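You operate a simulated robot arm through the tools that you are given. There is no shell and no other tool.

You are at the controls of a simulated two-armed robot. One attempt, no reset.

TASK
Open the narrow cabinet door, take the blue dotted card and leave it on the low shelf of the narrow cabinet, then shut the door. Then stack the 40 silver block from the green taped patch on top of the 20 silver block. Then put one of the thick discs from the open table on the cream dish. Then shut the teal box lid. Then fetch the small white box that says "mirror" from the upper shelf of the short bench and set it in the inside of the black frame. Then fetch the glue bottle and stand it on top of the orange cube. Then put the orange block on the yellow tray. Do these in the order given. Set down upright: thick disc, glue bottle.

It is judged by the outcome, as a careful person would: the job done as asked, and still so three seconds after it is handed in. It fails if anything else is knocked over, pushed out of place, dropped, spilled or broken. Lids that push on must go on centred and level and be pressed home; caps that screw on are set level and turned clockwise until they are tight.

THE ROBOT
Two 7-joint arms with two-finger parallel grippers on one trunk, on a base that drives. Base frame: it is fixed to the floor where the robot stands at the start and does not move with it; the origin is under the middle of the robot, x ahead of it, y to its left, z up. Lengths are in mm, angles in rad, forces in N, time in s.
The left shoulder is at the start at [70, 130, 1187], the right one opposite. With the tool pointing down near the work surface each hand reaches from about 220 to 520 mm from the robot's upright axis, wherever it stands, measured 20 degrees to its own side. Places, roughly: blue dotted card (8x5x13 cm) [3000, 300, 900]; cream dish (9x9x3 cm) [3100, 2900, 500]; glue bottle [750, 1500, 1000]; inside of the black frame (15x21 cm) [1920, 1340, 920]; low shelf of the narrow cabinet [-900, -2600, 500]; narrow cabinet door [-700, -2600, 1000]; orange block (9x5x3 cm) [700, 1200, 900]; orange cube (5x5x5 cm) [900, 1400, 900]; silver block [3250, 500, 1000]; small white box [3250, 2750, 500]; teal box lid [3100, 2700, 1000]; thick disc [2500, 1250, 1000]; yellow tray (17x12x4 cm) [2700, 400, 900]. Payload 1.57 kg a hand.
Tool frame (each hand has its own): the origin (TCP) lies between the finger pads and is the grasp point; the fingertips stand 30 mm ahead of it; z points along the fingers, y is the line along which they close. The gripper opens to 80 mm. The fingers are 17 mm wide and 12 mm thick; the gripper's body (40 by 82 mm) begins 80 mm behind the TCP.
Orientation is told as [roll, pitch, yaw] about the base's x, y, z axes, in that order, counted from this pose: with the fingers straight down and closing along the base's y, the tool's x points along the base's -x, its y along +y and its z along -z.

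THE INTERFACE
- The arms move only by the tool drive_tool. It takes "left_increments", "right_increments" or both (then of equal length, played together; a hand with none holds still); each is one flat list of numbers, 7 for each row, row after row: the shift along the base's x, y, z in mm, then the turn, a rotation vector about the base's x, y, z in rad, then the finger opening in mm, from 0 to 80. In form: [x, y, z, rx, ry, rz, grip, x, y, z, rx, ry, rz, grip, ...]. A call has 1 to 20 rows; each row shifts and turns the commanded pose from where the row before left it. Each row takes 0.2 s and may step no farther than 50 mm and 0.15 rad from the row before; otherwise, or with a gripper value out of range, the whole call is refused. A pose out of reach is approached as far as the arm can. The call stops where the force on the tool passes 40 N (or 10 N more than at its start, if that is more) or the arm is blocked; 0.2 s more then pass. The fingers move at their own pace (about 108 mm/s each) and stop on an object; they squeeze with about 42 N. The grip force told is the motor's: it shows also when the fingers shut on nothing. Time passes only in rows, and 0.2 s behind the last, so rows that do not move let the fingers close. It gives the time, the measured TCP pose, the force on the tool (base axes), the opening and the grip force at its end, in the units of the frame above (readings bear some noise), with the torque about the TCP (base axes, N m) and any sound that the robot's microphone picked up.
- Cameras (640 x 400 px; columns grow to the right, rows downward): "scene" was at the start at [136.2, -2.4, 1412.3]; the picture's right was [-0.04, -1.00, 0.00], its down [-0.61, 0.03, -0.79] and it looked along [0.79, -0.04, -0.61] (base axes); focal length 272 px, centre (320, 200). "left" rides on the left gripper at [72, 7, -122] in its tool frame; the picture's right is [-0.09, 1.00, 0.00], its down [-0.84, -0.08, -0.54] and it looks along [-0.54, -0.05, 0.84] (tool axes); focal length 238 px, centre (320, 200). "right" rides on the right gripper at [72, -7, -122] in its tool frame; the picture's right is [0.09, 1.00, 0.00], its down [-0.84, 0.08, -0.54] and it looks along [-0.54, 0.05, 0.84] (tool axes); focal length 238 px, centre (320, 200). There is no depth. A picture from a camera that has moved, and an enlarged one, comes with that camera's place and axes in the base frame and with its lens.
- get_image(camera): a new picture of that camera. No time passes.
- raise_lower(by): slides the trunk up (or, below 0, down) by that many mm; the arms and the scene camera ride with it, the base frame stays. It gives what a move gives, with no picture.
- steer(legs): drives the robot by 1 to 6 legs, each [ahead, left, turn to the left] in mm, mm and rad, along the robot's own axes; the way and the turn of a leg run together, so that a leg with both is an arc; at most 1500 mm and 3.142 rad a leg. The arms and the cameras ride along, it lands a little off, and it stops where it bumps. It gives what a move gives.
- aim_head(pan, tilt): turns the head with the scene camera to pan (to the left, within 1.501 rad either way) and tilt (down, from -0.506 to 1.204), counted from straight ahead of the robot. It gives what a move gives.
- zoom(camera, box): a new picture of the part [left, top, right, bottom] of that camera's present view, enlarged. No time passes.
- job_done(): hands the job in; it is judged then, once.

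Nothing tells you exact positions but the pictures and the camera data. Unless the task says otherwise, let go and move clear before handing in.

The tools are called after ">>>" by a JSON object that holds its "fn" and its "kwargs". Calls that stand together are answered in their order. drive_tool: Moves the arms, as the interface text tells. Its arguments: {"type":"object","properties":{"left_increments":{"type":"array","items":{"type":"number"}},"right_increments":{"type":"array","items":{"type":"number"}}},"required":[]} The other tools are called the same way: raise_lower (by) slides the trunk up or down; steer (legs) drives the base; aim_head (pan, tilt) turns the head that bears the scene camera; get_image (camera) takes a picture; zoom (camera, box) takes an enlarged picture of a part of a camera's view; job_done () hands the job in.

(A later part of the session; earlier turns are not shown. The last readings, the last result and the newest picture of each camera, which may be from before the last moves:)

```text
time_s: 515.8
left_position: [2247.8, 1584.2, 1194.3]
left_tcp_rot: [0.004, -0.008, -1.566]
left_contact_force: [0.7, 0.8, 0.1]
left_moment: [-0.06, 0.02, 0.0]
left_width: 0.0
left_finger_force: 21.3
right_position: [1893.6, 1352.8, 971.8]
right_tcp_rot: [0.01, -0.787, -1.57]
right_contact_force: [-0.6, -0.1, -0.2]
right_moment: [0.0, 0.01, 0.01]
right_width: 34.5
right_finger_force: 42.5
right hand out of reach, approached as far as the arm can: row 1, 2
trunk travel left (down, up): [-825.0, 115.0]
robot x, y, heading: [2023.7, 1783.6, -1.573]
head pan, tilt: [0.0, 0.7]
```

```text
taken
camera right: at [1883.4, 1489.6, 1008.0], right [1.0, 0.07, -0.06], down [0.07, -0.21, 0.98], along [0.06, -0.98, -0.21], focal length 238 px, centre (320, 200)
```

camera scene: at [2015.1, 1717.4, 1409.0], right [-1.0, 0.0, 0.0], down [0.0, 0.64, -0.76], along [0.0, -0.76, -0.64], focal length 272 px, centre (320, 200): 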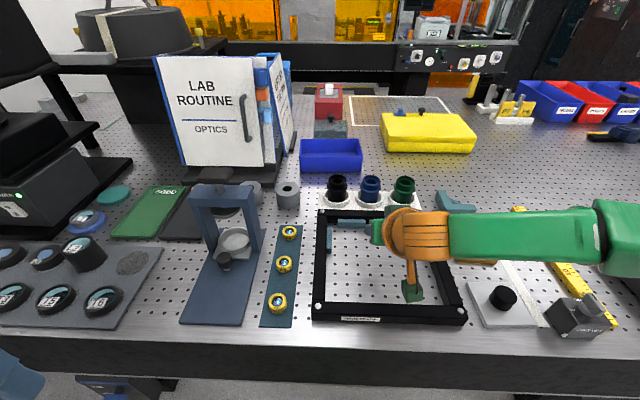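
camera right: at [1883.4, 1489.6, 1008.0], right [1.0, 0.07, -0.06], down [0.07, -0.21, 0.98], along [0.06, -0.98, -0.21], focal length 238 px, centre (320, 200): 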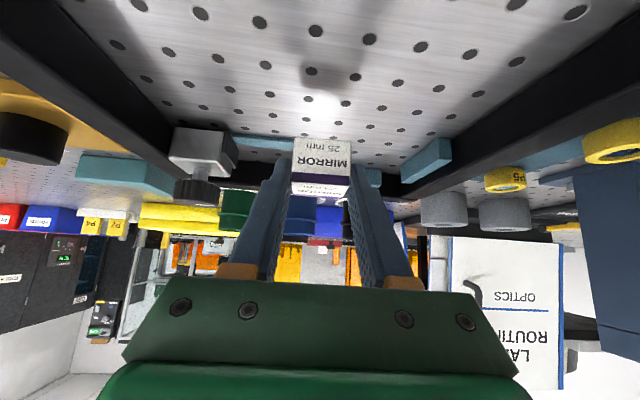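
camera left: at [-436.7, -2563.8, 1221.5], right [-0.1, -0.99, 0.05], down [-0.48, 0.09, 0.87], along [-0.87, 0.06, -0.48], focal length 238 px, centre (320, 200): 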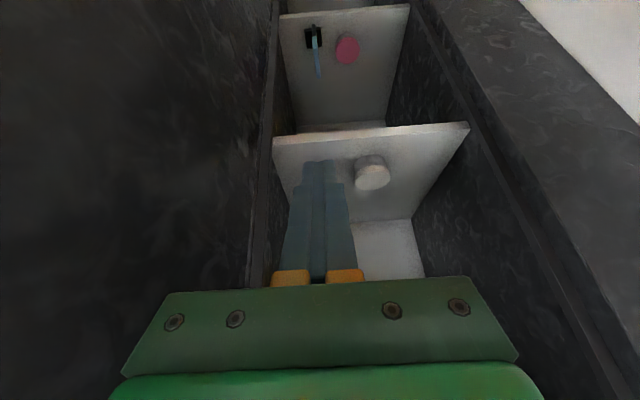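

Simplest is to lower the trunk with the arm held rigid; the box is already over a good spot (≈1894, 1341).

>>> {"fn": "raise_lower", "kwargs": {"by": -25}}

>>> {"fn": "get_image", "kwargs": {"camera": "right"}}

>>> {"fn": "zoom", "kwargs": {"camera": "scene", "box": [290, 190, 480, 340]}}

```text
time_s: 516.5
left_position: [2247.8, 1582.7, 1167.6]
left_tcp_rot: [0.002, -0.005, -1.566]
left_contact_force: [-0.3, -0.4, 0.4]
left_moment: [-0.01, 0.03, 0.0]
left_width: 0.0
left_finger_force: 21.4
right_position: [1892.6, 1350.1, 946.4]
right_tcp_rot: [0.008, -0.786, -1.567]
right_contact_force: [-0.5, 0.2, 0.7]
right_moment: [0.04, -0.02, 0.01]
right_width: 34.8
right_finger_force: 41.7
trunk travel left (down, up): [-800.0, 140.0]
robot x, y, heading: [2030.5, 1780.0, -1.571]
head pan, tilt: [0.0, 0.7]
```

```text
taken
camera right: at [1883.7, 1487.5, 982.3], right [1.0, 0.07, -0.06], down [0.07, -0.21, 0.98], along [0.06, -0.98, -0.21], focal length 238 px, centre (320, 200)
```

right: 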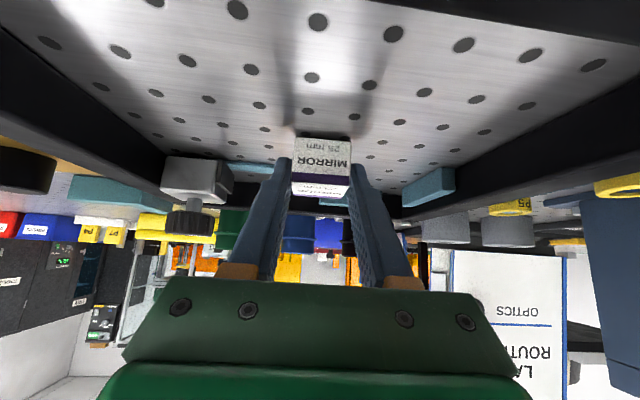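

```text
2.67 times, centred on (385, 265) of scene
camera zoom: at [2026.0, 1648.7, 1384.0], right [-1.0, 0.0, 0.0], down [0.0, 0.64, -0.76], along [0.0, -0.76, -0.64], focal length 726 px, centre (147, 27)
```

zoom: 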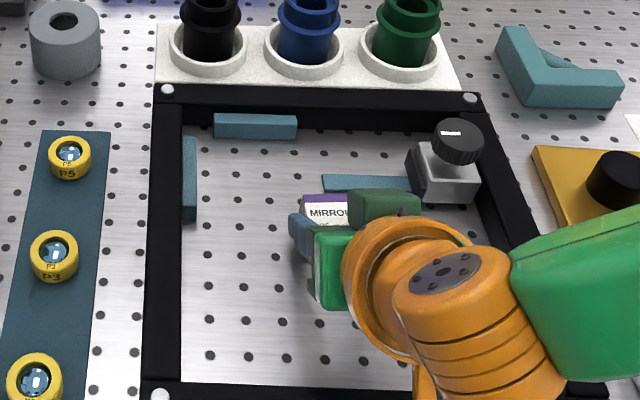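

>>> {"fn": "raise_lower", "kwargs": {"by": -5}}

>>> {"fn": "raise_lower", "kwargs": {"by": -3}}

>>> {"fn": "raise_lower", "kwargs": {"by": -2}}

```text
time_s: 517.0
left_position: [2248.0, 1583.5, 1163.8]
left_tcp_rot: [0.003, -0.008, -1.566]
left_contact_force: [0.3, -0.8, 0.2]
left_moment: [0.0, -0.01, 0.0]
left_width: 0.2
left_finger_force: 21.9
right_position: [1891.4, 1351.5, 943.0]
right_tcp_rot: [0.006, -0.79, -1.568]
right_contact_force: [-2.0, -4.1, 16.3]
right_moment: [-0.24, 0.22, 0.03]
right_width: 34.4
right_finger_force: 41.4
trunk travel left (down, up): [-795.0, 145.0]
robot x, y, heading: [2026.4, 1782.6, -1.575]
head pan, tilt: [0.0, 0.7]
```

```text
time_s: 517.5
left_position: [2249.7, 1586.2, 1161.9]
left_tcp_rot: [0.003, -0.009, -1.564]
left_contact_force: [-0.1, 0.7, -0.3]
left_moment: [0.02, 0.0, 0.0]
left_width: 0.1
left_finger_force: 21.8
right_position: [1892.4, 1351.8, 941.1]
right_tcp_rot: [0.006, -0.794, -1.569]
right_contact_force: [-4.1, -9.1, 34.0]
right_moment: [-0.54, 0.17, -0.08]
right_width: 35.0
right_finger_force: 42.1
trunk travel left (down, up): [-792.0, 148.0]
robot x, y, heading: [2028.5, 1784.5, -1.572]
head pan, tilt: [0.0, 0.7]
```

```text
time_s: 518.0
left_position: [2248.4, 1585.7, 1159.9]
left_tcp_rot: [0.004, -0.008, -1.566]
left_contact_force: [0.7, 0.1, -0.1]
left_moment: [-0.01, 0.01, 0.0]
left_width: 0.1
left_finger_force: 21.5
right_position: [1893.7, 1354.2, 939.5]
right_tcp_rot: [0.007, -0.792, -1.568]
right_contact_force: [-2.5, -7.5, 34.2]
right_moment: [-0.47, -0.06, -0.05]
right_width: 34.4
right_finger_force: 42.3
trunk travel left (down, up): [-790.0, 150.0]
robot x, y, heading: [2027.5, 1780.5, -1.569]
head pan, tilt: [0.0, 0.7]
```

Box is on the table. Relieve the pressure, open, and retreat along the tool axis.

>>> {"fn": "raise_lower", "kwargs": {"by": 4}}

>>> {"fn": "drive_tool", "kwargs": {"right_increments": [0, 0, 0, 0, 0, 0, 40, 0, 0, 0, 0, 0, 0, 60, 0, 0, 0, 0, 0, 0, 70, 0, 15, 15, 0, 0, 0, 70, 0, 25, 25, 0, 0, 0, 70, 0, 30, 30, 0, 0, 0, 70]}}

>>> {"fn": "get_image", "kwargs": {"camera": "right"}}

>>> {"fn": "zoom", "kwargs": {"camera": "scene", "box": [290, 190, 480, 340]}}

```text
time_s: 518.6
left_position: [2249.6, 1584.2, 1162.7]
left_tcp_rot: [0.003, -0.006, -1.566]
left_contact_force: [-0.7, 0.0, -0.5]
left_moment: [0.01, -0.01, 0.0]
left_width: 0.2
left_finger_force: 21.3
right_position: [1892.9, 1352.6, 938.9]
right_tcp_rot: [0.007, -0.78, -1.568]
right_contact_force: [0.6, 1.6, 5.0]
right_moment: [-0.14, -0.08, 0.04]
right_width: 34.3
right_finger_force: 41.9
trunk travel left (down, up): [-794.0, 146.0]
robot x, y, heading: [2026.4, 1785.2, -1.571]
head pan, tilt: [0.0, 0.7]
```

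```text
time_s: 520.0
left_position: [2248.1, 1582.5, 1162.7]
left_tcp_rot: [0.003, -0.006, -1.565]
left_contact_force: [-0.3, 0.1, 0.3]
left_moment: [0.0, -0.01, 0.04]
left_width: 0.1
left_finger_force: 21.6
right_position: [1898.3, 1399.3, 1010.6]
right_tcp_rot: [0.008, -0.784, -1.57]
right_contact_force: [0.8, 0.5, 0.0]
right_moment: [0.04, -0.01, -0.01]
right_width: 70.1
right_finger_force: 0.0
right hand out of reach, approached as far as the arm can: row 6
trunk travel left (down, up): [-794.0, 146.0]
robot x, y, heading: [2030.2, 1785.1, -1.573]
head pan, tilt: [0.0, 0.7]
```

```text
taken
camera right: at [1889.1, 1535.8, 1046.9], right [1.0, 0.07, -0.06], down [0.07, -0.21, 0.97], along [0.06, -0.97, -0.21], focal length 238 px, centre (320, 200)
```

right: 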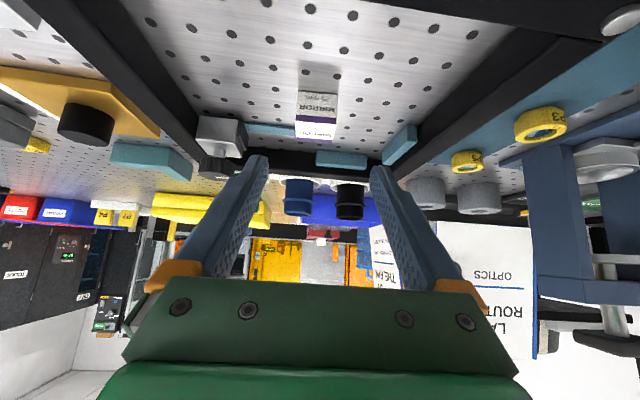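

```text
2.67 times, centred on (385, 265) of scene
camera zoom: at [2026.7, 1649.5, 1378.2], right [-1.0, 0.0, 0.0], down [0.0, 0.64, -0.77], along [0.0, -0.77, -0.64], focal length 726 px, centre (147, 27)
```

zoom: 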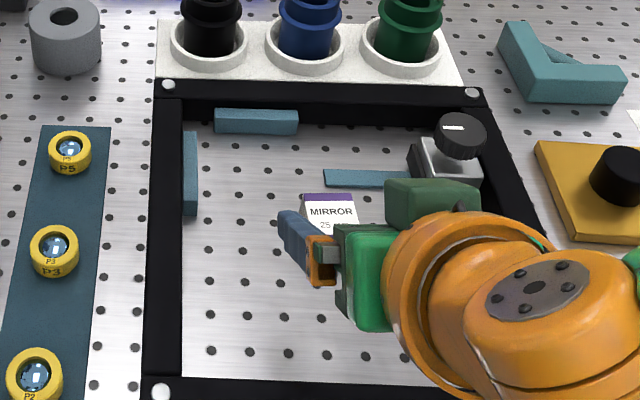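

MIRROR is inside the frame. Next, the glue bottle. Raise the hand, un-tilt to home, restore trunk height.

>>> {"fn": "drive_tool", "kwargs": {"right_increments": [0, 15, 35, 0, 0, 0, 60, 0, 25, 35, 0, 0, 0, 30, -8, 30, 20, 0.131, 0, 0, 0, -8, 30, 15, 0.131, 0, 0, 0, -8, 30, 10, 0.131, 0, 0, 0, -8, 30, 10, 0.131, 0, 0, 0, -8, 15, 5, 0.131, 0, 0, 0, -8, 10, 5, 0.131, 0, 0, 0]}}

>>> {"fn": "raise_lower", "kwargs": {"by": 31}}

>>> {"fn": "zoom", "kwargs": {"camera": "scene", "box": [290, 190, 480, 340]}}

```text
time_s: 521.8
left_position: [2248.3, 1581.5, 1162.6]
left_tcp_rot: [0.003, -0.004, -1.565]
left_contact_force: [0.6, 0.0, 0.6]
left_moment: [0.01, 0.04, -0.01]
left_width: 0.0
left_finger_force: 21.2
right_position: [1855.5, 1565.3, 1151.6]
right_tcp_rot: [0.009, 0.003, -1.568]
right_contact_force: [1.0, -0.7, -0.2]
right_moment: [0.0, -0.03, 0.01]
right_width: 0.2
right_finger_force: 21.4
right hand out of reach, approached as far as the arm can: row 1, 2
trunk travel left (down, up): [-794.0, 146.0]
robot x, y, heading: [2025.8, 1782.1, -1.575]
head pan, tilt: [0.0, 0.7]
```

```text
time_s: 522.5
left_position: [2250.0, 1581.3, 1193.8]
left_tcp_rot: [0.003, -0.006, -1.565]
left_contact_force: [-0.4, 0.1, -0.1]
left_moment: [0.01, 0.0, 0.0]
left_width: 0.0
left_finger_force: 21.8
right_position: [1857.5, 1565.9, 1184.0]
right_tcp_rot: [0.01, 0.001, -1.571]
right_contact_force: [0.4, 0.1, -0.5]
right_moment: [0.0, 0.0, 0.02]
right_width: 0.3
right_finger_force: 21.5
trunk travel left (down, up): [-825.0, 115.0]
robot x, y, heading: [2026.6, 1782.4, -1.568]
head pan, tilt: [0.0, 0.7]
```

```text
2.67 times, centred on (385, 265) of scene
camera zoom: at [2026.1, 1648.7, 1409.2], right [-1.0, 0.0, 0.0], down [0.0, 0.64, -0.76], along [0.0, -0.76, -0.64], focal length 726 px, centre (147, 27)
```

zoom: 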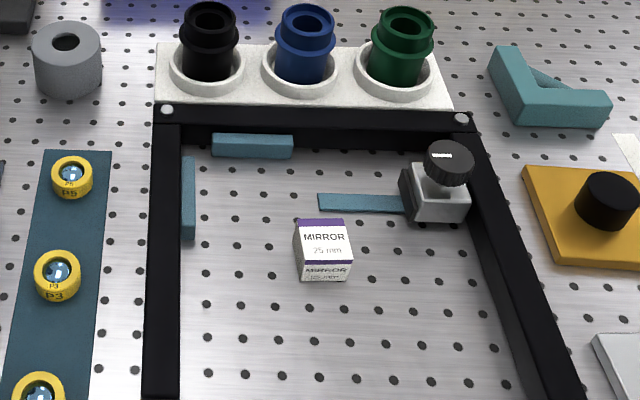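

Task 5 done. Back off and sidestep toward x≈800 for the glue bottle.

>>> {"fn": "steer", "kwargs": {"legs": [[-260, 0, 0], [0, -1220, 0]]}}

>>> {"fn": "aim_head", "kwargs": {"pan": 0.0, "tilt": 0.6}}

>>> {"fn": "get_image", "kwargs": {"camera": "scene"}}

```text
time_s: 530.2
left_position: [1019.4, 1845.8, 1193.9]
left_tcp_rot: [0.004, -0.004, -1.583]
left_contact_force: [-0.9, -0.6, -0.2]
left_moment: [0.02, 0.0, -0.01]
left_width: 0.1
left_finger_force: 20.8
right_position: [627.8, 1837.5, 1183.6]
right_tcp_rot: [0.01, 0.002, -1.59]
right_contact_force: [-0.6, 0.5, 0.7]
right_moment: [-0.01, 0.0, -0.02]
right_width: 0.1
right_finger_force: 21.3
trunk travel left (down, up): [-825.0, 115.0]
robot x, y, heading: [801.2, 2051.7, -1.596]
head pan, tilt: [0.0, 0.7]
```

```text
time_s: 530.9
left_position: [1018.3, 1846.0, 1194.4]
left_tcp_rot: [0.005, -0.006, -1.584]
left_contact_force: [0.1, -0.1, 0.8]
left_moment: [-0.01, 0.03, -0.01]
left_width: 0.0
left_finger_force: 21.6
right_position: [626.6, 1837.0, 1182.8]
right_tcp_rot: [0.012, 0.0, -1.587]
right_contact_force: [0.9, -0.2, 0.2]
right_moment: [-0.03, 0.01, 0.0]
right_width: 0.0
right_finger_force: 21.3
trunk travel left (down, up): [-825.0, 115.0]
robot x, y, heading: [798.3, 2047.3, -1.592]
head pan, tilt: [0.0, 0.6]
```

```text
taken
camera scene: at [797.5, 1913.0, 1417.7], right [-1.0, 0.02, 0.0], down [0.01, 0.57, -0.82], along [-0.02, -0.82, -0.57], focal length 272 px, centre (320, 200)
```

scene: 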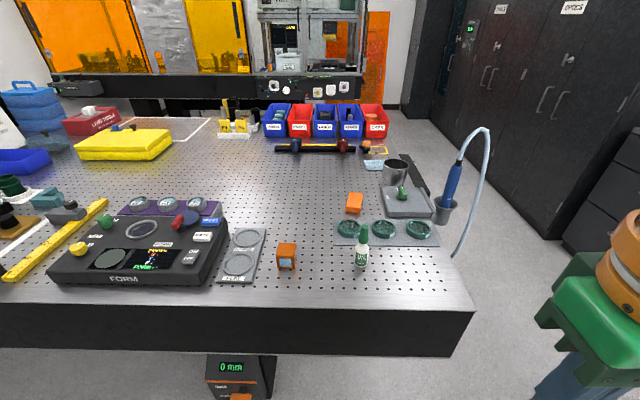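

I see the glue bottle, the orange cube and the orange block. Zoom in.

>>> {"fn": "zoom", "kwargs": {"camera": "scene", "box": [250, 180, 450, 290]}}

```text
3.20 times, centred on (350, 235) of scene
camera zoom: at [797.5, 1913.0, 1417.7], right [-1.0, 0.02, 0.0], down [0.01, 0.57, -0.82], along [-0.02, -0.82, -0.57], focal length 871 px, centre (224, 88)
```

zoom: 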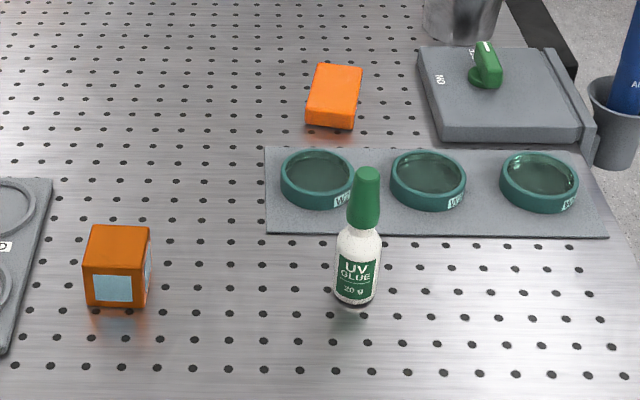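

Glue bottle: base (685, 1459), Ø34, ~127 mm tall; cube centre ≈(864, 1450), top z≈956. Move to about (870, 1870).

>>> {"fn": "steer", "kwargs": {"legs": [[0, 0, 0.021], [175, 72, 0]]}}

>>> {"fn": "aim_head", "kwargs": {"pan": 0.0, "tilt": 0.8}}

>>> {"fn": "get_image", "kwargs": {"camera": "scene"}}

>>> {"fn": "get_image", "kwargs": {"camera": "right"}}

```text
time_s: 532.8
left_position: [1092.9, 1680.0, 1194.6]
left_tcp_rot: [0.006, -0.007, -1.559]
left_contact_force: [-0.9, 1.0, 0.8]
left_moment: [0.0, -0.02, 0.0]
left_width: 0.0
left_finger_force: 21.2
right_position: [700.9, 1661.9, 1183.2]
right_tcp_rot: [0.012, -0.001, -1.565]
right_contact_force: [-0.9, 0.2, 0.1]
right_moment: [-0.01, -0.01, 0.02]
right_width: 0.0
right_finger_force: 20.9
trunk travel left (down, up): [-825.0, 115.0]
robot x, y, heading: [873.7, 1873.4, -1.566]
head pan, tilt: [0.0, 0.6]
```

```text
time_s: 533.5
left_position: [1094.7, 1675.3, 1193.5]
left_tcp_rot: [0.003, -0.005, -1.56]
left_contact_force: [0.4, 0.0, 0.8]
left_moment: [0.02, 0.02, 0.0]
left_width: 0.0
left_finger_force: 21.4
right_position: [702.7, 1659.2, 1182.9]
right_tcp_rot: [0.009, 0.002, -1.565]
right_contact_force: [0.6, 0.3, -0.6]
right_moment: [0.02, -0.01, 0.01]
right_width: 0.2
right_finger_force: 21.2
trunk travel left (down, up): [-825.0, 115.0]
robot x, y, heading: [873.2, 1874.5, -1.569]
head pan, tilt: [0.0, 0.799]
```

```text
taken
camera scene: at [871.6, 1746.1, 1400.9], right [-1.0, 0.0, 0.0], down [0.0, 0.72, -0.7], along [0.0, -0.7, -0.72], focal length 272 px, centre (320, 200)
```

scene: 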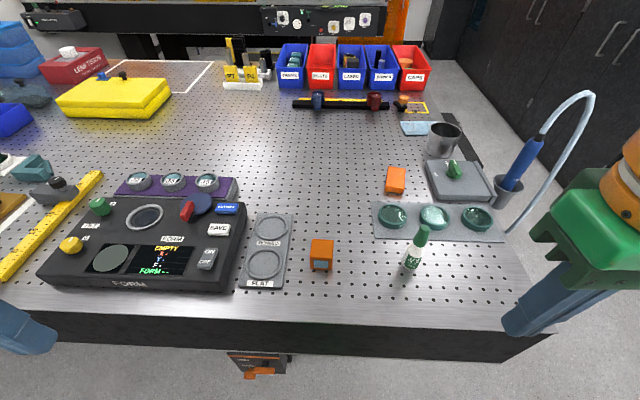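

```text
taken
camera right: at [693.8, 1730.3, 1306.0], right [1.0, 0.1, 0.01], down [0.08, -0.84, 0.54], along [0.06, -0.54, -0.84], focal length 238 px, centre (320, 200)
```

right: 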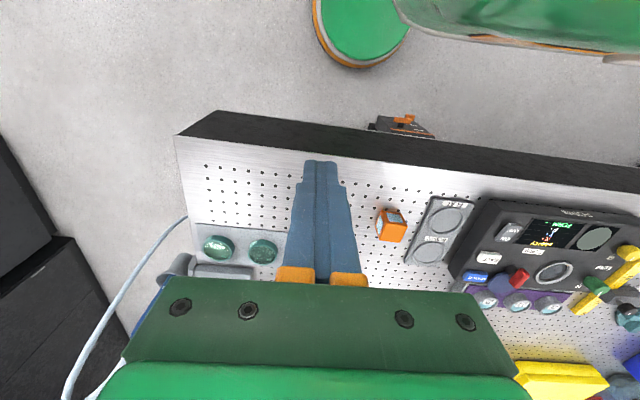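

>>> {"fn": "zoom", "kwargs": {"camera": "scene", "box": [290, 200, 450, 300]}}

```text
4.00 times, centred on (370, 250) of scene
camera zoom: at [871.6, 1746.1, 1400.9], right [-1.0, 0.0, 0.0], down [0.0, 0.72, -0.7], along [0.0, -0.7, -0.72], focal length 1089 px, centre (120, 0)
```

zoom: 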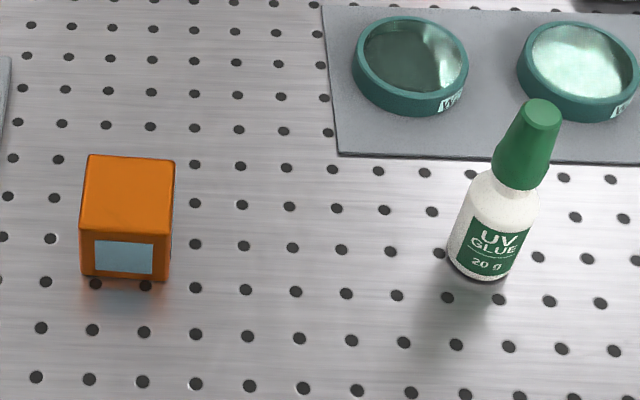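

Move the open right hand above the bottle.

>>> {"fn": "drive_tool", "kwargs": {"right_increments": [-3, -38, -10, 0, 0, 0, 40, -3, -40, -15, 0, 0, 0, 70, -3, -40, -15, 0, 0, 0, 70, -3, -40, -20, 0, 0, 0, 70, -3, -40, -20, -0.009, 0, 0, 70]}}

>>> {"fn": "get_image", "kwargs": {"camera": "right"}}

>>> {"fn": "get_image", "kwargs": {"camera": "scene"}}

```text
time_s: 534.7
left_position: [1093.6, 1672.7, 1192.8]
left_tcp_rot: [0.003, -0.001, -1.56]
left_contact_force: [0.7, 0.1, 0.0]
left_moment: [-0.03, -0.01, -0.04]
left_width: 0.0
left_finger_force: 21.4
right_position: [686.8, 1456.0, 1101.4]
right_tcp_rot: [0.009, -0.005, -1.567]
right_contact_force: [0.6, -0.1, 0.3]
right_moment: [0.06, 0.04, 0.03]
right_width: 70.1
right_finger_force: 0.0
trunk travel left (down, up): [-825.0, 115.0]
robot x, y, heading: [874.1, 1874.0, -1.567]
head pan, tilt: [0.0, 0.799]
```

```text
taken
camera right: at [677.7, 1528.6, 1223.6], right [1.0, 0.1, 0.01], down [0.08, -0.83, 0.55], along [0.06, -0.54, -0.84], focal length 238 px, centre (320, 200)
```

right: 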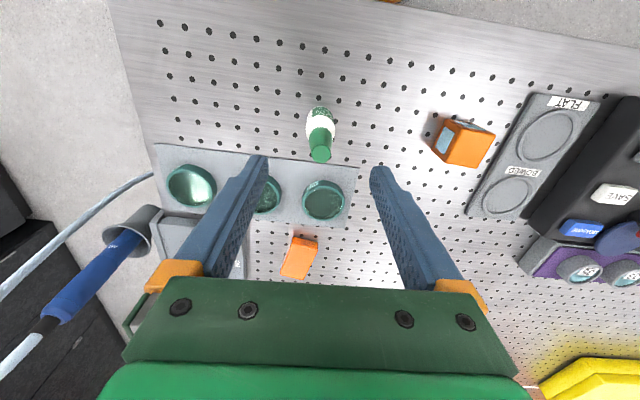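

```text
taken
camera scene: at [871.1, 1742.5, 1400.5], right [-1.0, 0.0, 0.0], down [0.0, 0.72, -0.7], along [0.0, -0.7, -0.72], focal length 272 px, centre (320, 200)
```

scene: 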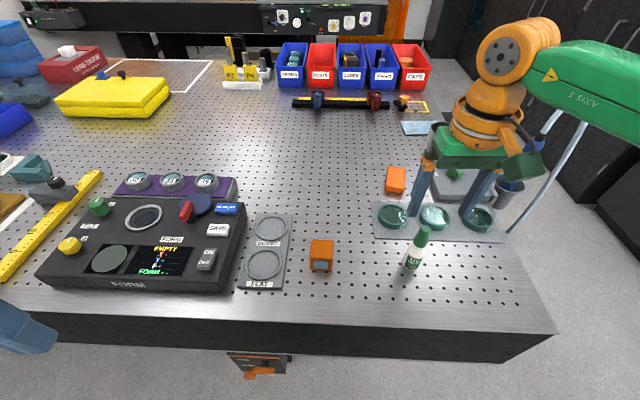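

Well aligned over the bottle. Descend around it.

>>> {"fn": "drive_tool", "kwargs": {"right_increments": [0, 0, -35, 0, 0, 0, 70, 0, 0, -35, 0, 0, 0, 70, 0, 0, -35, 0, 0, 0, 70]}}

>>> {"fn": "get_image", "kwargs": {"camera": "right"}}

>>> {"fn": "zoom", "kwargs": {"camera": "scene", "box": [360, 150, 540, 300]}}

```text
time_s: 535.5
left_position: [1094.6, 1674.4, 1193.0]
left_tcp_rot: [0.005, -0.007, -1.559]
left_contact_force: [-0.5, 0.5, 0.1]
left_moment: [0.03, -0.03, 0.0]
left_width: 0.0
left_finger_force: 21.6
right_position: [688.5, 1461.3, 996.4]
right_tcp_rot: [0.01, -0.006, -1.565]
right_contact_force: [1.0, 0.6, -0.4]
right_moment: [0.01, -0.04, -0.02]
right_width: 69.8
right_finger_force: 0.0
trunk travel left (down, up): [-825.0, 115.0]
robot x, y, heading: [873.9, 1870.1, -1.568]
head pan, tilt: [0.0, 0.799]
```

```text
taken
camera right: at [678.7, 1533.6, 1119.2], right [1.0, 0.1, 0.01], down [0.08, -0.83, 0.55], along [0.06, -0.55, -0.84], focal length 238 px, centre (320, 200)
```

right: 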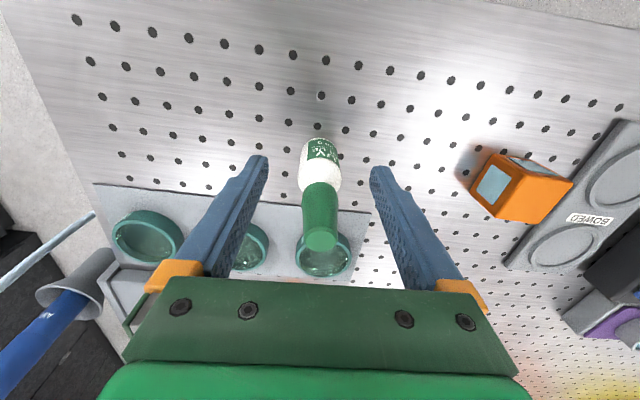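

```text
2.67 times, centred on (450, 225) of scene
camera zoom: at [871.4, 1745.3, 1400.8], right [-1.0, 0.0, 0.0], down [0.0, 0.72, -0.7], along [0.0, -0.7, -0.72], focal length 726 px, centre (-27, 133)
```

zoom: 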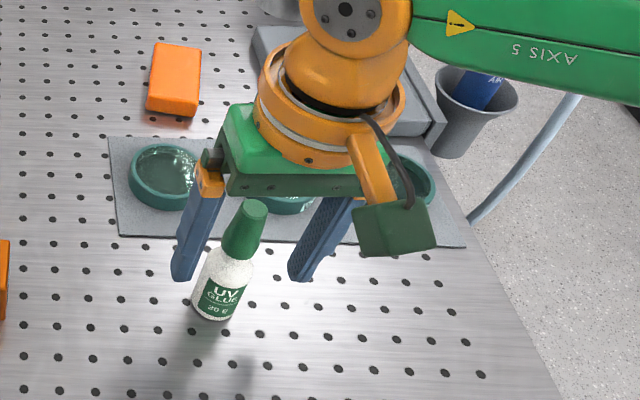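

Shift 6 mm in -y and finish the descent.

>>> {"fn": "drive_tool", "kwargs": {"right_increments": [-0.5, -6, -10, 0, 0, 0, 70, 0, -1, -18, 0, 0, 0, 70]}}

>>> {"fn": "get_image", "kwargs": {"camera": "right"}}

```text
time_s: 536.1
left_position: [1094.4, 1674.8, 1193.3]
left_tcp_rot: [0.003, -0.005, -1.559]
left_contact_force: [0.2, 0.1, 0.8]
left_moment: [0.01, 0.01, 0.0]
left_width: 0.0
left_finger_force: 20.8
right_position: [684.2, 1457.8, 971.3]
right_tcp_rot: [0.012, -0.009, -1.566]
right_contact_force: [-0.5, -0.6, 0.1]
right_moment: [0.0, 0.0, 0.0]
right_width: 70.0
right_finger_force: 0.1
right hand out of reach, approached as far as the arm can: row 2
trunk travel left (down, up): [-825.0, 115.0]
robot x, y, heading: [868.7, 1875.8, -1.566]
head pan, tilt: [0.0, 0.799]
```

```text
taken
camera right: at [675.5, 1529.5, 1093.0], right [1.0, 0.1, 0.01], down [0.08, -0.83, 0.55], along [0.06, -0.55, -0.83], focal length 238 px, centre (320, 200)
```

right: 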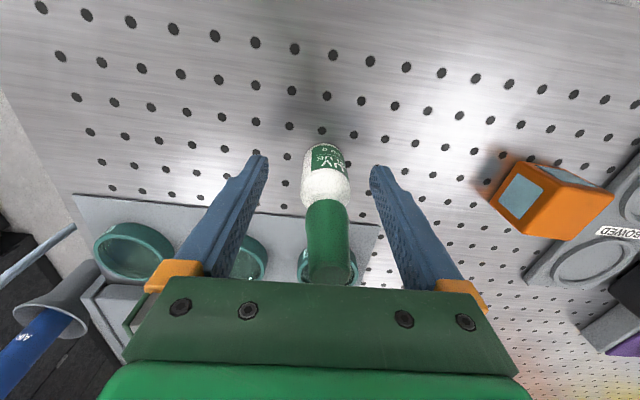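

Good enough: close on the bottle body.

>>> {"fn": "drive_tool", "kwargs": {"right_increments": [3, -2, 0, 0, 0, 0, 60, 0, 0, 0, 0, 0, 0, 45, 0, 0, 0, 0, 0, 0, 30, 0, 0, 0, 0, 0, 0, 20, 0, 0, 0, 0, 0, 0, 20]}}

>>> {"fn": "get_image", "kwargs": {"camera": "right"}}

>>> {"fn": "zoom", "kwargs": {"camera": "scene", "box": [360, 150, 540, 300]}}

```text
time_s: 537.3
left_position: [1094.0, 1675.6, 1193.8]
left_tcp_rot: [0.003, -0.005, -1.56]
left_contact_force: [0.0, 0.6, 0.1]
left_moment: [-0.01, 0.01, 0.0]
left_width: 0.0
left_finger_force: 21.1
right_position: [686.1, 1457.8, 972.6]
right_tcp_rot: [0.011, -0.009, -1.565]
right_contact_force: [0.3, -0.6, -0.6]
right_moment: [-0.02, 0.01, 0.01]
right_width: 31.2
right_finger_force: 39.8
right hand out of reach, approached as far as the arm can: row 1
trunk travel left (down, up): [-825.0, 115.0]
robot x, y, heading: [873.5, 1873.0, -1.569]
head pan, tilt: [0.0, 0.799]
```

```text
taken
camera right: at [677.3, 1530.2, 1094.6], right [1.0, 0.1, 0.01], down [0.08, -0.83, 0.55], along [0.06, -0.55, -0.83], focal length 238 px, centre (320, 200)
```

right: 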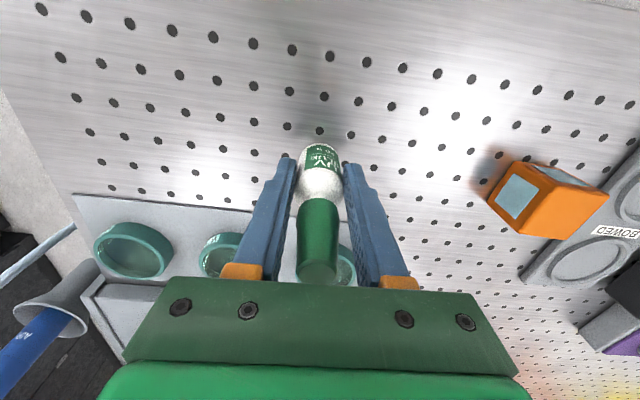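

```text
2.67 times, centred on (450, 225) of scene
camera zoom: at [871.7, 1745.8, 1400.8], right [-1.0, 0.0, 0.0], down [0.0, 0.72, -0.7], along [0.0, -0.7, -0.72], focal length 726 px, centre (-27, 133)
```

zoom: 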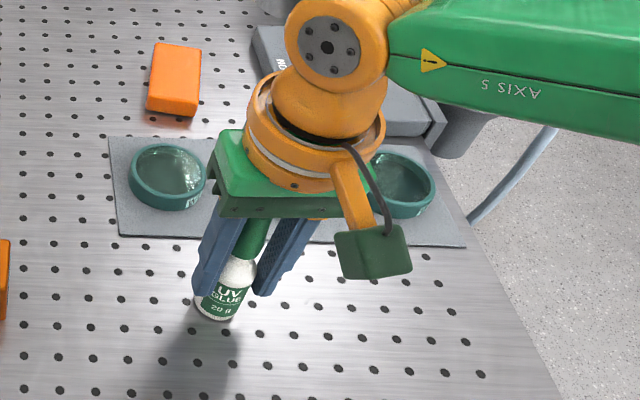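

Bottle gripped upright. Lift it, then carry it over by sidestepping the base 182 mm to the cube.

>>> {"fn": "drive_tool", "kwargs": {"right_increments": [0, 2, 20, 0, 0, 0, 20, 0, 2, 30, 0, 0, 0, 20, 0, 0, 35, 0, 0, 0, 20]}}

>>> {"fn": "steer", "kwargs": {"legs": [[0, 182, 0]]}}

>>> {"fn": "get_image", "kwargs": {"camera": "right"}}

>>> {"fn": "get_image", "kwargs": {"camera": "scene"}}

```text
time_s: 538.1
left_position: [1093.9, 1676.2, 1194.3]
left_tcp_rot: [0.003, -0.004, -1.56]
left_contact_force: [-0.5, -0.1, 0.3]
left_moment: [0.0, -0.01, 0.0]
left_width: 0.0
left_finger_force: 21.0
right_position: [687.2, 1462.3, 1058.6]
right_tcp_rot: [0.011, -0.008, -1.565]
right_contact_force: [-0.5, 0.3, -0.3]
right_moment: [0.03, 0.01, -0.01]
right_width: 31.5
right_finger_force: 40.4
trunk travel left (down, up): [-825.0, 115.0]
robot x, y, heading: [867.8, 1877.4, -1.565]
head pan, tilt: [0.0, 0.799]
```

```text
time_s: 539.6
left_position: [1272.7, 1677.0, 1194.3]
left_tcp_rot: [0.006, -0.004, -1.558]
left_contact_force: [0.2, -0.3, -1.4]
left_moment: [-0.02, -0.05, -0.02]
left_width: 0.0
left_finger_force: 20.7
right_position: [865.6, 1463.1, 1057.6]
right_tcp_rot: [0.014, -0.008, -1.564]
right_contact_force: [-0.7, -1.1, -0.5]
right_moment: [0.01, -0.04, 0.01]
right_width: 31.2
right_finger_force: 39.8
trunk travel left (down, up): [-825.0, 115.0]
robot x, y, heading: [1049.7, 1877.3, -1.565]
head pan, tilt: [0.0, 0.799]
```

```text
taken
camera right: at [855.9, 1534.4, 1179.4], right [0.99, 0.1, 0.01], down [0.08, -0.83, 0.55], along [0.06, -0.55, -0.84], focal length 238 px, centre (320, 200)
```

right: 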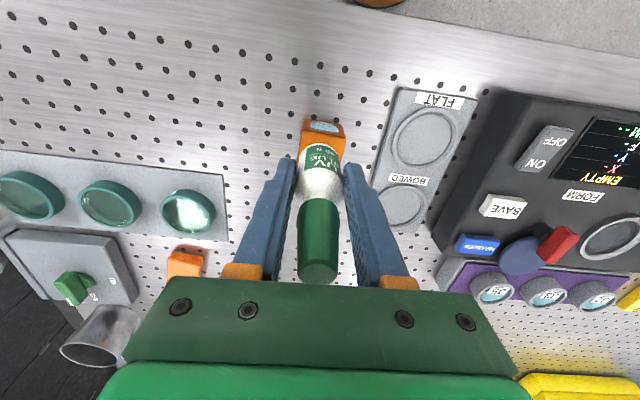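

```text
taken
camera scene: at [1048.3, 1746.3, 1400.8], right [-1.0, 0.0, 0.0], down [0.0, 0.72, -0.7], along [0.01, -0.7, -0.72], focal length 272 px, centre (320, 200)
```

scene: 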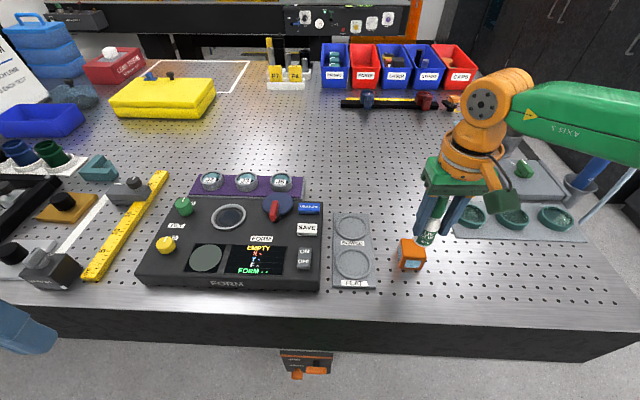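

>>> {"fn": "zoom", "kwargs": {"camera": "right", "box": [260, 90, 400, 210]}}

>>> {"fn": "zoom", "kwargs": {"camera": "scene", "box": [370, 180, 490, 280]}}

```text
3.33 times, centred on (330, 150) of right
camera zoom: at [855.9, 1534.4, 1179.4], right [0.99, 0.1, 0.01], down [0.08, -0.83, 0.55], along [0.06, -0.55, -0.84], focal length 794 px, centre (287, 367)
```

zoom: 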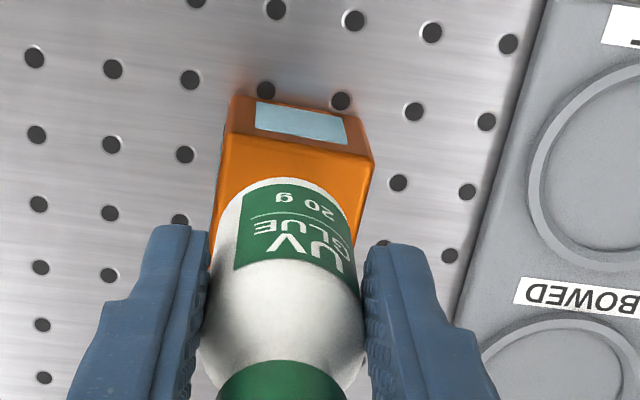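

```text
4.00 times, centred on (430, 230) of scene
camera zoom: at [1048.3, 1746.3, 1400.8], right [-1.0, 0.0, 0.0], down [0.0, 0.72, -0.7], along [0.01, -0.7, -0.72], focal length 1089 px, centre (-120, 80)
```

zoom: 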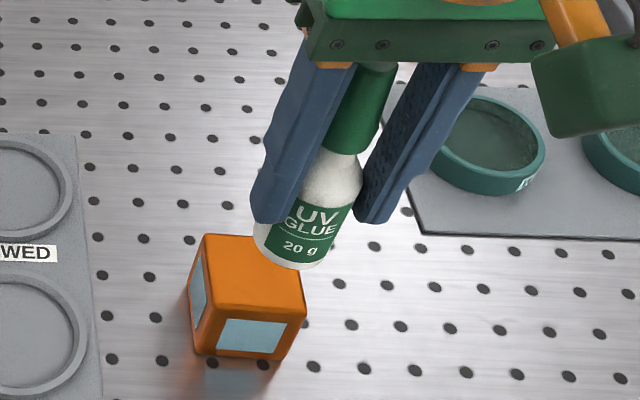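

Cube centre ≈(868.5, 1441.5); bottle centre ≈(864.5, 1455). Shift the hand (+4, -13) and lower some.

>>> {"fn": "drive_tool", "kwargs": {"right_increments": [4, -13, 0, 0, 0, 0, 20, 0, 0, -12, 0, 0, 0, 20, 0, 0, -10, 0, 0, 0, 20]}}

>>> {"fn": "zoom", "kwargs": {"camera": "right", "box": [260, 90, 400, 210]}}

>>> {"fn": "zoom", "kwargs": {"camera": "scene", "box": [370, 180, 490, 280]}}

```text
time_s: 540.4
left_position: [1275.6, 1677.0, 1194.2]
left_tcp_rot: [0.003, -0.006, -1.558]
left_contact_force: [-0.6, -0.7, 0.6]
left_moment: [-0.04, -0.01, -0.01]
left_width: 0.0
left_finger_force: 21.5
right_position: [872.4, 1448.4, 1036.3]
right_tcp_rot: [0.011, -0.009, -1.565]
right_contact_force: [-0.1, -0.8, -0.4]
right_moment: [0.02, 0.01, 0.05]
right_width: 31.5
right_finger_force: 40.5
trunk travel left (down, up): [-825.0, 115.0]
robot x, y, heading: [1051.5, 1877.1, -1.564]
head pan, tilt: [0.0, 0.799]
```

```text
3.33 times, centred on (330, 150) of right
camera zoom: at [863.1, 1521.2, 1158.3], right [0.99, 0.1, 0.01], down [0.08, -0.83, 0.55], along [0.06, -0.55, -0.84], focal length 794 px, centre (287, 367)
```

zoom: 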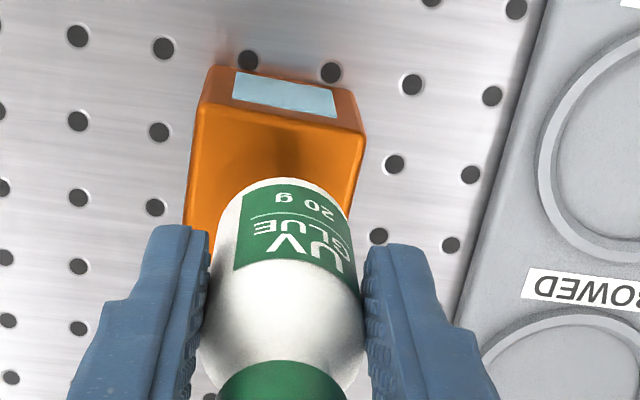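

```text
4.00 times, centred on (430, 230) of scene
camera zoom: at [1053.0, 1746.7, 1400.9], right [-1.0, 0.0, 0.0], down [0.0, 0.72, -0.7], along [0.0, -0.7, -0.72], focal length 1089 px, centre (-120, 80)
```

zoom: 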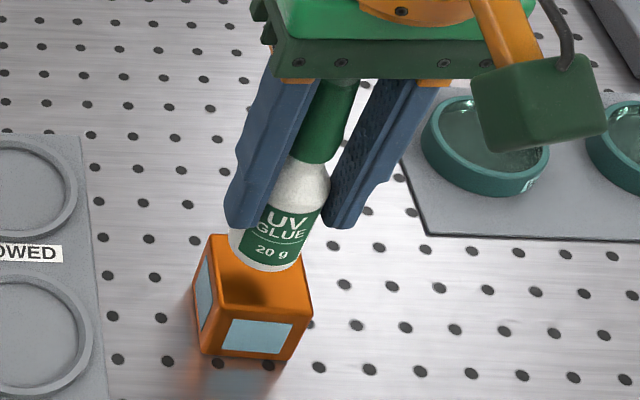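

Within ~3 mm. Small correction (-2, +2), then lower onto the cube gently.

>>> {"fn": "drive_tool", "kwargs": {"right_increments": [-2, 2, 0, 0, 0, 0, 20, 0, 0, -8, 0, 0, 0, 20, 0, 0, -5, 0, 0, 0, 20]}}

>>> {"fn": "drive_tool", "kwargs": {"right_increments": [0, 0, -2, 0, 0, 0, 20]}}

>>> {"fn": "drive_tool", "kwargs": {"right_increments": [0, 0, -2, 0, 0, 0, 20]}}

>>> {"fn": "drive_tool", "kwargs": {"right_increments": [0, 0, -2, 0, 0, 0, 20]}}

```text
time_s: 541.2
left_position: [1274.4, 1676.4, 1193.6]
left_tcp_rot: [0.004, -0.005, -1.559]
left_contact_force: [-0.5, 0.6, -0.5]
left_moment: [0.01, -0.03, -0.02]
left_width: 0.3
left_finger_force: 21.1
right_position: [871.0, 1449.7, 1021.6]
right_tcp_rot: [0.009, -0.007, -1.564]
right_contact_force: [0.3, -0.5, -0.1]
right_moment: [-0.01, -0.02, 0.03]
right_width: 31.3
right_finger_force: 40.3
trunk travel left (down, up): [-825.0, 115.0]
robot x, y, heading: [1053.0, 1876.8, -1.564]
head pan, tilt: [0.0, 0.799]
```

```text
time_s: 541.6
left_position: [1273.6, 1677.8, 1193.1]
left_tcp_rot: [0.003, -0.004, -1.558]
left_contact_force: [0.5, -0.1, -0.2]
left_moment: [-0.01, 0.01, 0.0]
left_width: 0.1
left_finger_force: 21.1
right_position: [871.2, 1450.0, 1020.6]
right_tcp_rot: [0.011, -0.006, -1.565]
right_contact_force: [-0.9, 0.0, -1.2]
right_moment: [0.02, -0.01, -0.01]
right_width: 31.3
right_finger_force: 40.3
trunk travel left (down, up): [-825.0, 115.0]
robot x, y, heading: [1054.7, 1877.0, -1.561]
head pan, tilt: [0.0, 0.799]
```

```text
time_s: 542.0
left_position: [1275.2, 1676.5, 1192.9]
left_tcp_rot: [0.005, -0.005, -1.557]
left_contact_force: [0.2, 0.9, -0.3]
left_moment: [0.04, -0.01, -0.01]
left_width: 0.0
left_finger_force: 21.2
right_position: [869.6, 1450.7, 1017.5]
right_tcp_rot: [0.01, -0.008, -1.563]
right_contact_force: [-0.3, 0.0, -0.8]
right_moment: [0.02, -0.02, -0.03]
right_width: 31.4
right_finger_force: 40.1
trunk travel left (down, up): [-825.0, 115.0]
robot x, y, heading: [1055.0, 1876.0, -1.566]
head pan, tilt: [0.0, 0.799]
```

```text
time_s: 542.4
left_position: [1275.4, 1677.6, 1193.1]
left_tcp_rot: [0.003, -0.004, -1.556]
left_contact_force: [-0.5, -0.1, -0.3]
left_moment: [0.01, 0.0, -0.01]
left_width: 0.0
left_finger_force: 21.6
right_position: [870.0, 1450.9, 1016.8]
right_tcp_rot: [0.011, -0.011, -1.564]
right_contact_force: [-0.3, -0.9, 5.7]
right_moment: [-0.12, 0.09, 0.05]
right_width: 31.3
right_finger_force: 39.8
trunk travel left (down, up): [-825.0, 115.0]
robot x, y, heading: [1048.4, 1879.1, -1.566]
head pan, tilt: [0.0, 0.799]
```

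Contact at z≈1017. Verify the placement before release.

>>> {"fn": "zoom", "kwargs": {"camera": "right", "box": [260, 90, 400, 210]}}

>>> {"fn": "zoom", "kwargs": {"camera": "scene", "box": [370, 180, 490, 280]}}

```text
3.33 times, centred on (330, 150) of right
camera zoom: at [861.6, 1524.0, 1139.4], right [0.99, 0.1, 0.01], down [0.08, -0.83, 0.55], along [0.06, -0.55, -0.83], focal length 794 px, centre (287, 367)
```

zoom: 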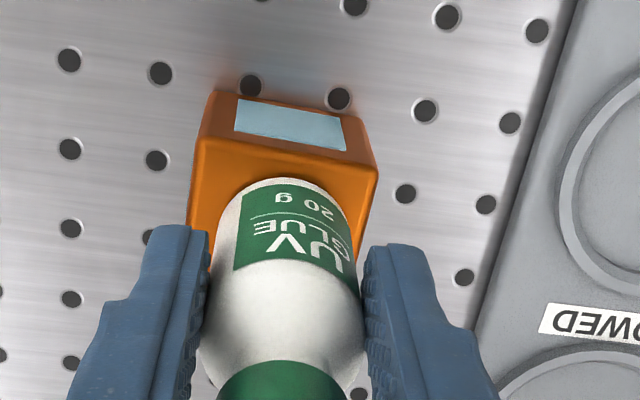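

```text
4.00 times, centred on (430, 230) of scene
camera zoom: at [1052.8, 1747.4, 1401.1], right [-1.0, 0.0, 0.0], down [0.0, 0.72, -0.7], along [0.0, -0.7, -0.72], focal length 1089 px, centre (-120, 80)
```

zoom: 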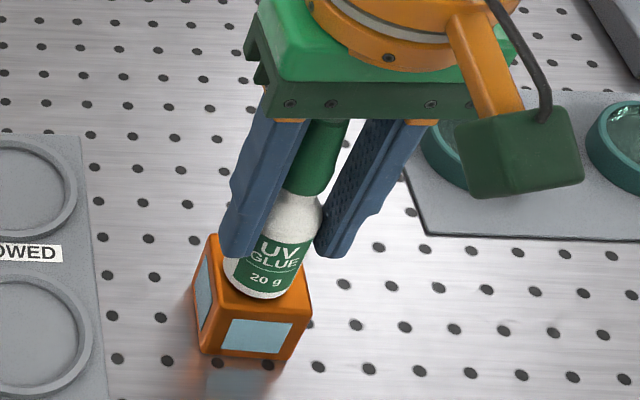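

Centred on the cube. Release gently and rise straight up.

>>> {"fn": "drive_tool", "kwargs": {"right_increments": [0, 0, 0.5, 0, 0, 0, 34, 0, 0, 0, 0, 0, 0, 40, 0, 0, 0, 0, 0, 0, 60, 0, 0, 0, 0, 0, 0, 72, 0, 0, 20, 0, 0, 0, 72, 0, 0, 35, 0, 0, 0, 72, 0, 0, 40, 0, 0, 0, 72, 0, 0, 40, 0, 0, 0, 72]}}

>>> {"fn": "get_image", "kwargs": {"camera": "right"}}

>>> {"fn": "zoom", "kwargs": {"camera": "scene", "box": [370, 180, 490, 280]}}

```text
time_s: 544.2
left_position: [1275.7, 1676.5, 1192.9]
left_tcp_rot: [0.004, -0.005, -1.559]
left_contact_force: [-0.1, 0.2, 0.2]
left_moment: [0.01, 0.02, 0.01]
left_width: 0.0
left_finger_force: 21.7
right_position: [857.3, 1468.3, 1151.7]
right_tcp_rot: [0.01, -0.009, -1.566]
right_contact_force: [0.7, -0.5, -0.3]
right_moment: [-0.02, -0.01, -0.03]
right_width: 72.2
right_finger_force: 0.1
right hand out of reach, approached as far as the arm can: row 7, 8
trunk travel left (down, up): [-825.0, 115.0]
robot x, y, heading: [1052.0, 1874.8, -1.562]
head pan, tilt: [0.0, 0.799]
```

```text
taken
camera right: at [848.0, 1540.2, 1274.2], right [0.99, 0.1, 0.01], down [0.08, -0.83, 0.55], along [0.06, -0.55, -0.84], focal length 238 px, centre (320, 200)
```

right: 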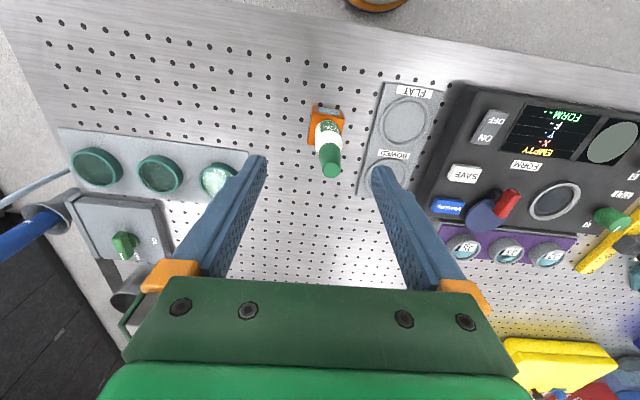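

```text
4.00 times, centred on (430, 230) of scene
camera zoom: at [1052.3, 1747.8, 1401.0], right [-1.0, 0.0, 0.0], down [0.0, 0.72, -0.7], along [0.0, -0.7, -0.72], focal length 1089 px, centre (-120, 80)
```

zoom: 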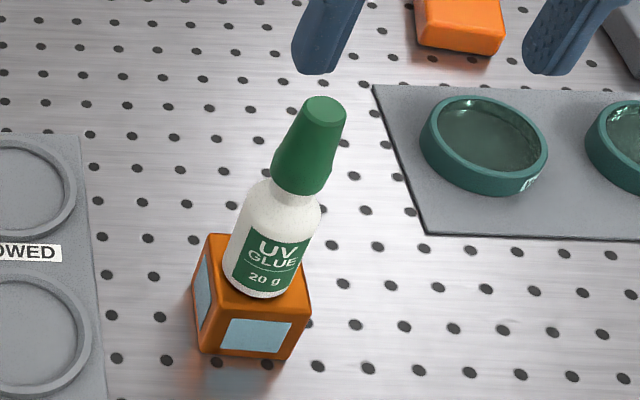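

Task 6 done: the glue bottle stands on the orange cube. Retract the right hand carefully straight back.

>>> {"fn": "drive_tool", "kwargs": {"right_increments": [0, 35, 8, 0, 0, 0, 72, 0, 40, 5, 0, 0, 0, 40, 0, 40, 0, 0, 0, 0, 0, 0, 40, 0, 0, 0, 0, 0]}}

>>> {"fn": "drive_tool", "kwargs": {"left_increments": [0, 0, 30, 0, 0, 0, 0, 0, 0, 30, 0, 0, 0, 0, 0, 0, 20, 0, 0, 0, 0]}}

>>> {"fn": "get_image", "kwargs": {"camera": "scene"}}

```text
time_s: 545.2
left_position: [1276.7, 1678.5, 1193.7]
left_tcp_rot: [0.003, -0.007, -1.558]
left_contact_force: [0.1, 0.9, 0.5]
left_moment: [-0.01, -0.02, 0.0]
left_width: 0.1
left_finger_force: 21.6
right_position: [860.2, 1622.0, 1163.4]
right_tcp_rot: [0.008, -0.009, -1.566]
right_contact_force: [-0.1, 0.8, 0.1]
right_moment: [0.01, -0.01, 0.01]
right_width: 0.0
right_finger_force: 20.7
trunk travel left (down, up): [-825.0, 115.0]
robot x, y, heading: [1050.8, 1873.4, -1.568]
head pan, tilt: [0.0, 0.799]
```

```text
time_s: 546.0
left_position: [1242.0, 1657.7, 1241.5]
left_tcp_rot: [0.003, -0.006, -1.559]
left_contact_force: [0.2, 0.6, 1.0]
left_moment: [-0.05, -0.01, 0.02]
left_width: 0.0
left_finger_force: 21.1
left hand out of reach, approached as far as the arm can: row 1, 2, 3
right_position: [860.3, 1620.4, 1162.8]
right_tcp_rot: [0.009, -0.007, -1.563]
right_contact_force: [-0.1, 0.4, -0.8]
right_moment: [0.02, 0.01, 0.01]
right_width: 0.0
right_finger_force: 20.8
trunk travel left (down, up): [-825.0, 115.0]
robot x, y, heading: [1055.1, 1873.7, -1.564]
head pan, tilt: [0.0, 0.799]
```

```text
taken
camera scene: at [1052.1, 1746.5, 1400.8], right [-1.0, 0.0, 0.0], down [0.0, 0.72, -0.7], along [0.0, -0.7, -0.72], focal length 272 px, centre (320, 200)
```

scene: 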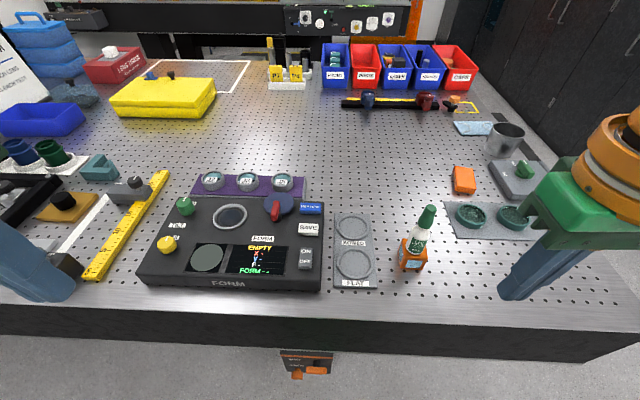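

>>> {"fn": "steer", "kwargs": {"legs": [[-120, 0, 0], [0, -325, 0]]}}

>>> {"fn": "steer", "kwargs": {"legs": [[200, 0, 0]]}}

>>> {"fn": "get_image", "kwargs": {"camera": "scene"}}

>>> {"fn": "get_image", "kwargs": {"camera": "right"}}

```text
time_s: 549.0
left_position: [922.5, 1775.3, 1241.4]
left_tcp_rot: [0.002, -0.005, -1.556]
left_contact_force: [-0.1, -0.3, -0.2]
left_moment: [-0.04, 0.04, 0.03]
left_width: 0.0
left_finger_force: 21.5
right_position: [540.4, 1735.7, 1162.2]
right_tcp_rot: [0.007, -0.008, -1.56]
right_contact_force: [0.2, 1.4, -0.1]
right_moment: [0.01, -0.01, -0.05]
right_width: 0.0
right_finger_force: 21.3
trunk travel left (down, up): [-825.0, 115.0]
robot x, y, heading: [729.1, 1995.2, -1.56]
head pan, tilt: [0.0, 0.799]
```

```text
time_s: 550.6
left_position: [920.9, 1579.1, 1242.0]
left_tcp_rot: [0.005, -0.009, -1.555]
left_contact_force: [0.0, -0.5, -1.2]
left_moment: [-0.05, -0.01, 0.0]
left_width: 0.0
left_finger_force: 21.5
right_position: [540.8, 1538.8, 1163.5]
right_tcp_rot: [0.009, -0.008, -1.558]
right_contact_force: [-0.3, 0.3, -0.2]
right_moment: [-0.03, 0.02, 0.04]
right_width: 0.0
right_finger_force: 21.4
trunk travel left (down, up): [-825.0, 115.0]
robot x, y, heading: [730.3, 1798.1, -1.557]
head pan, tilt: [0.0, 0.799]
```

```text
taken
camera scene: at [731.7, 1667.8, 1401.3], right [-1.0, -0.01, 0.0], down [-0.01, 0.71, -0.7], along [0.01, -0.7, -0.71], focal length 272 px, centre (320, 200)
```

scene: 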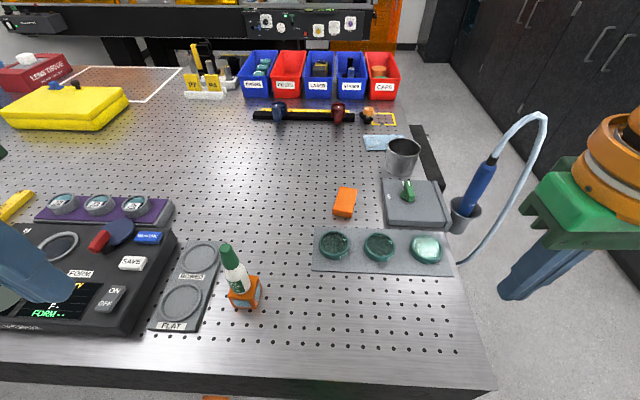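

```text
taken
camera right: at [530.8, 1612.0, 1285.5], right [0.99, 0.1, 0.01], down [0.08, -0.83, 0.55], along [0.06, -0.55, -0.83], focal length 238 px, centre (320, 200)
```

right: 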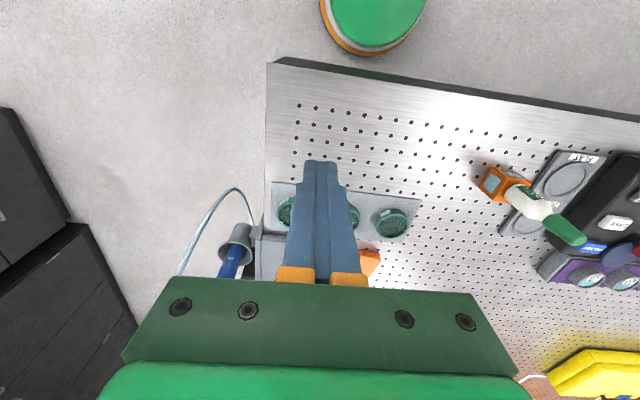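

>>> {"fn": "steer", "kwargs": {"legs": [[105, 0, 0]]}}

>>> {"fn": "zoom", "kwargs": {"camera": "scene", "box": [300, 160, 480, 290]}}

```text
time_s: 551.8
left_position: [921.5, 1474.6, 1242.7]
left_tcp_rot: [0.003, -0.009, -1.558]
left_contact_force: [-0.1, 0.1, 0.6]
left_moment: [-0.03, 0.01, 0.01]
left_width: 0.0
left_finger_force: 20.3
right_position: [540.3, 1435.5, 1163.4]
right_tcp_rot: [0.01, -0.013, -1.563]
right_contact_force: [-0.7, 0.1, -0.6]
right_moment: [-0.02, 0.0, -0.03]
right_width: 0.0
right_finger_force: 21.6
trunk travel left (down, up): [-825.0, 115.0]
robot x, y, heading: [734.8, 1687.9, -1.558]
head pan, tilt: [0.0, 0.799]
```

```text
3.08 times, centred on (390, 225) of scene
camera zoom: at [732.2, 1564.2, 1401.5], right [-1.0, -0.01, 0.0], down [0.0, 0.71, -0.7], along [0.0, -0.7, -0.71], focal length 838 px, centre (105, 123)
```

zoom: 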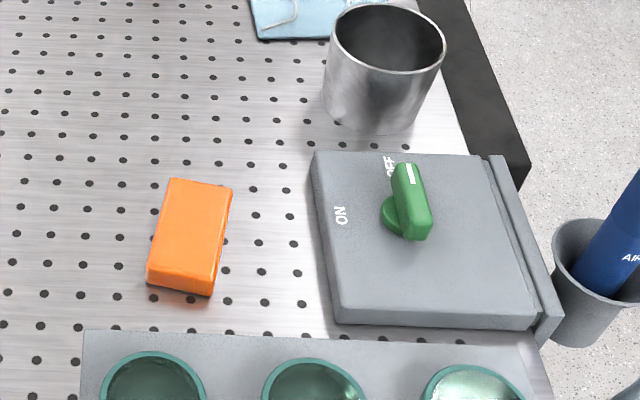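

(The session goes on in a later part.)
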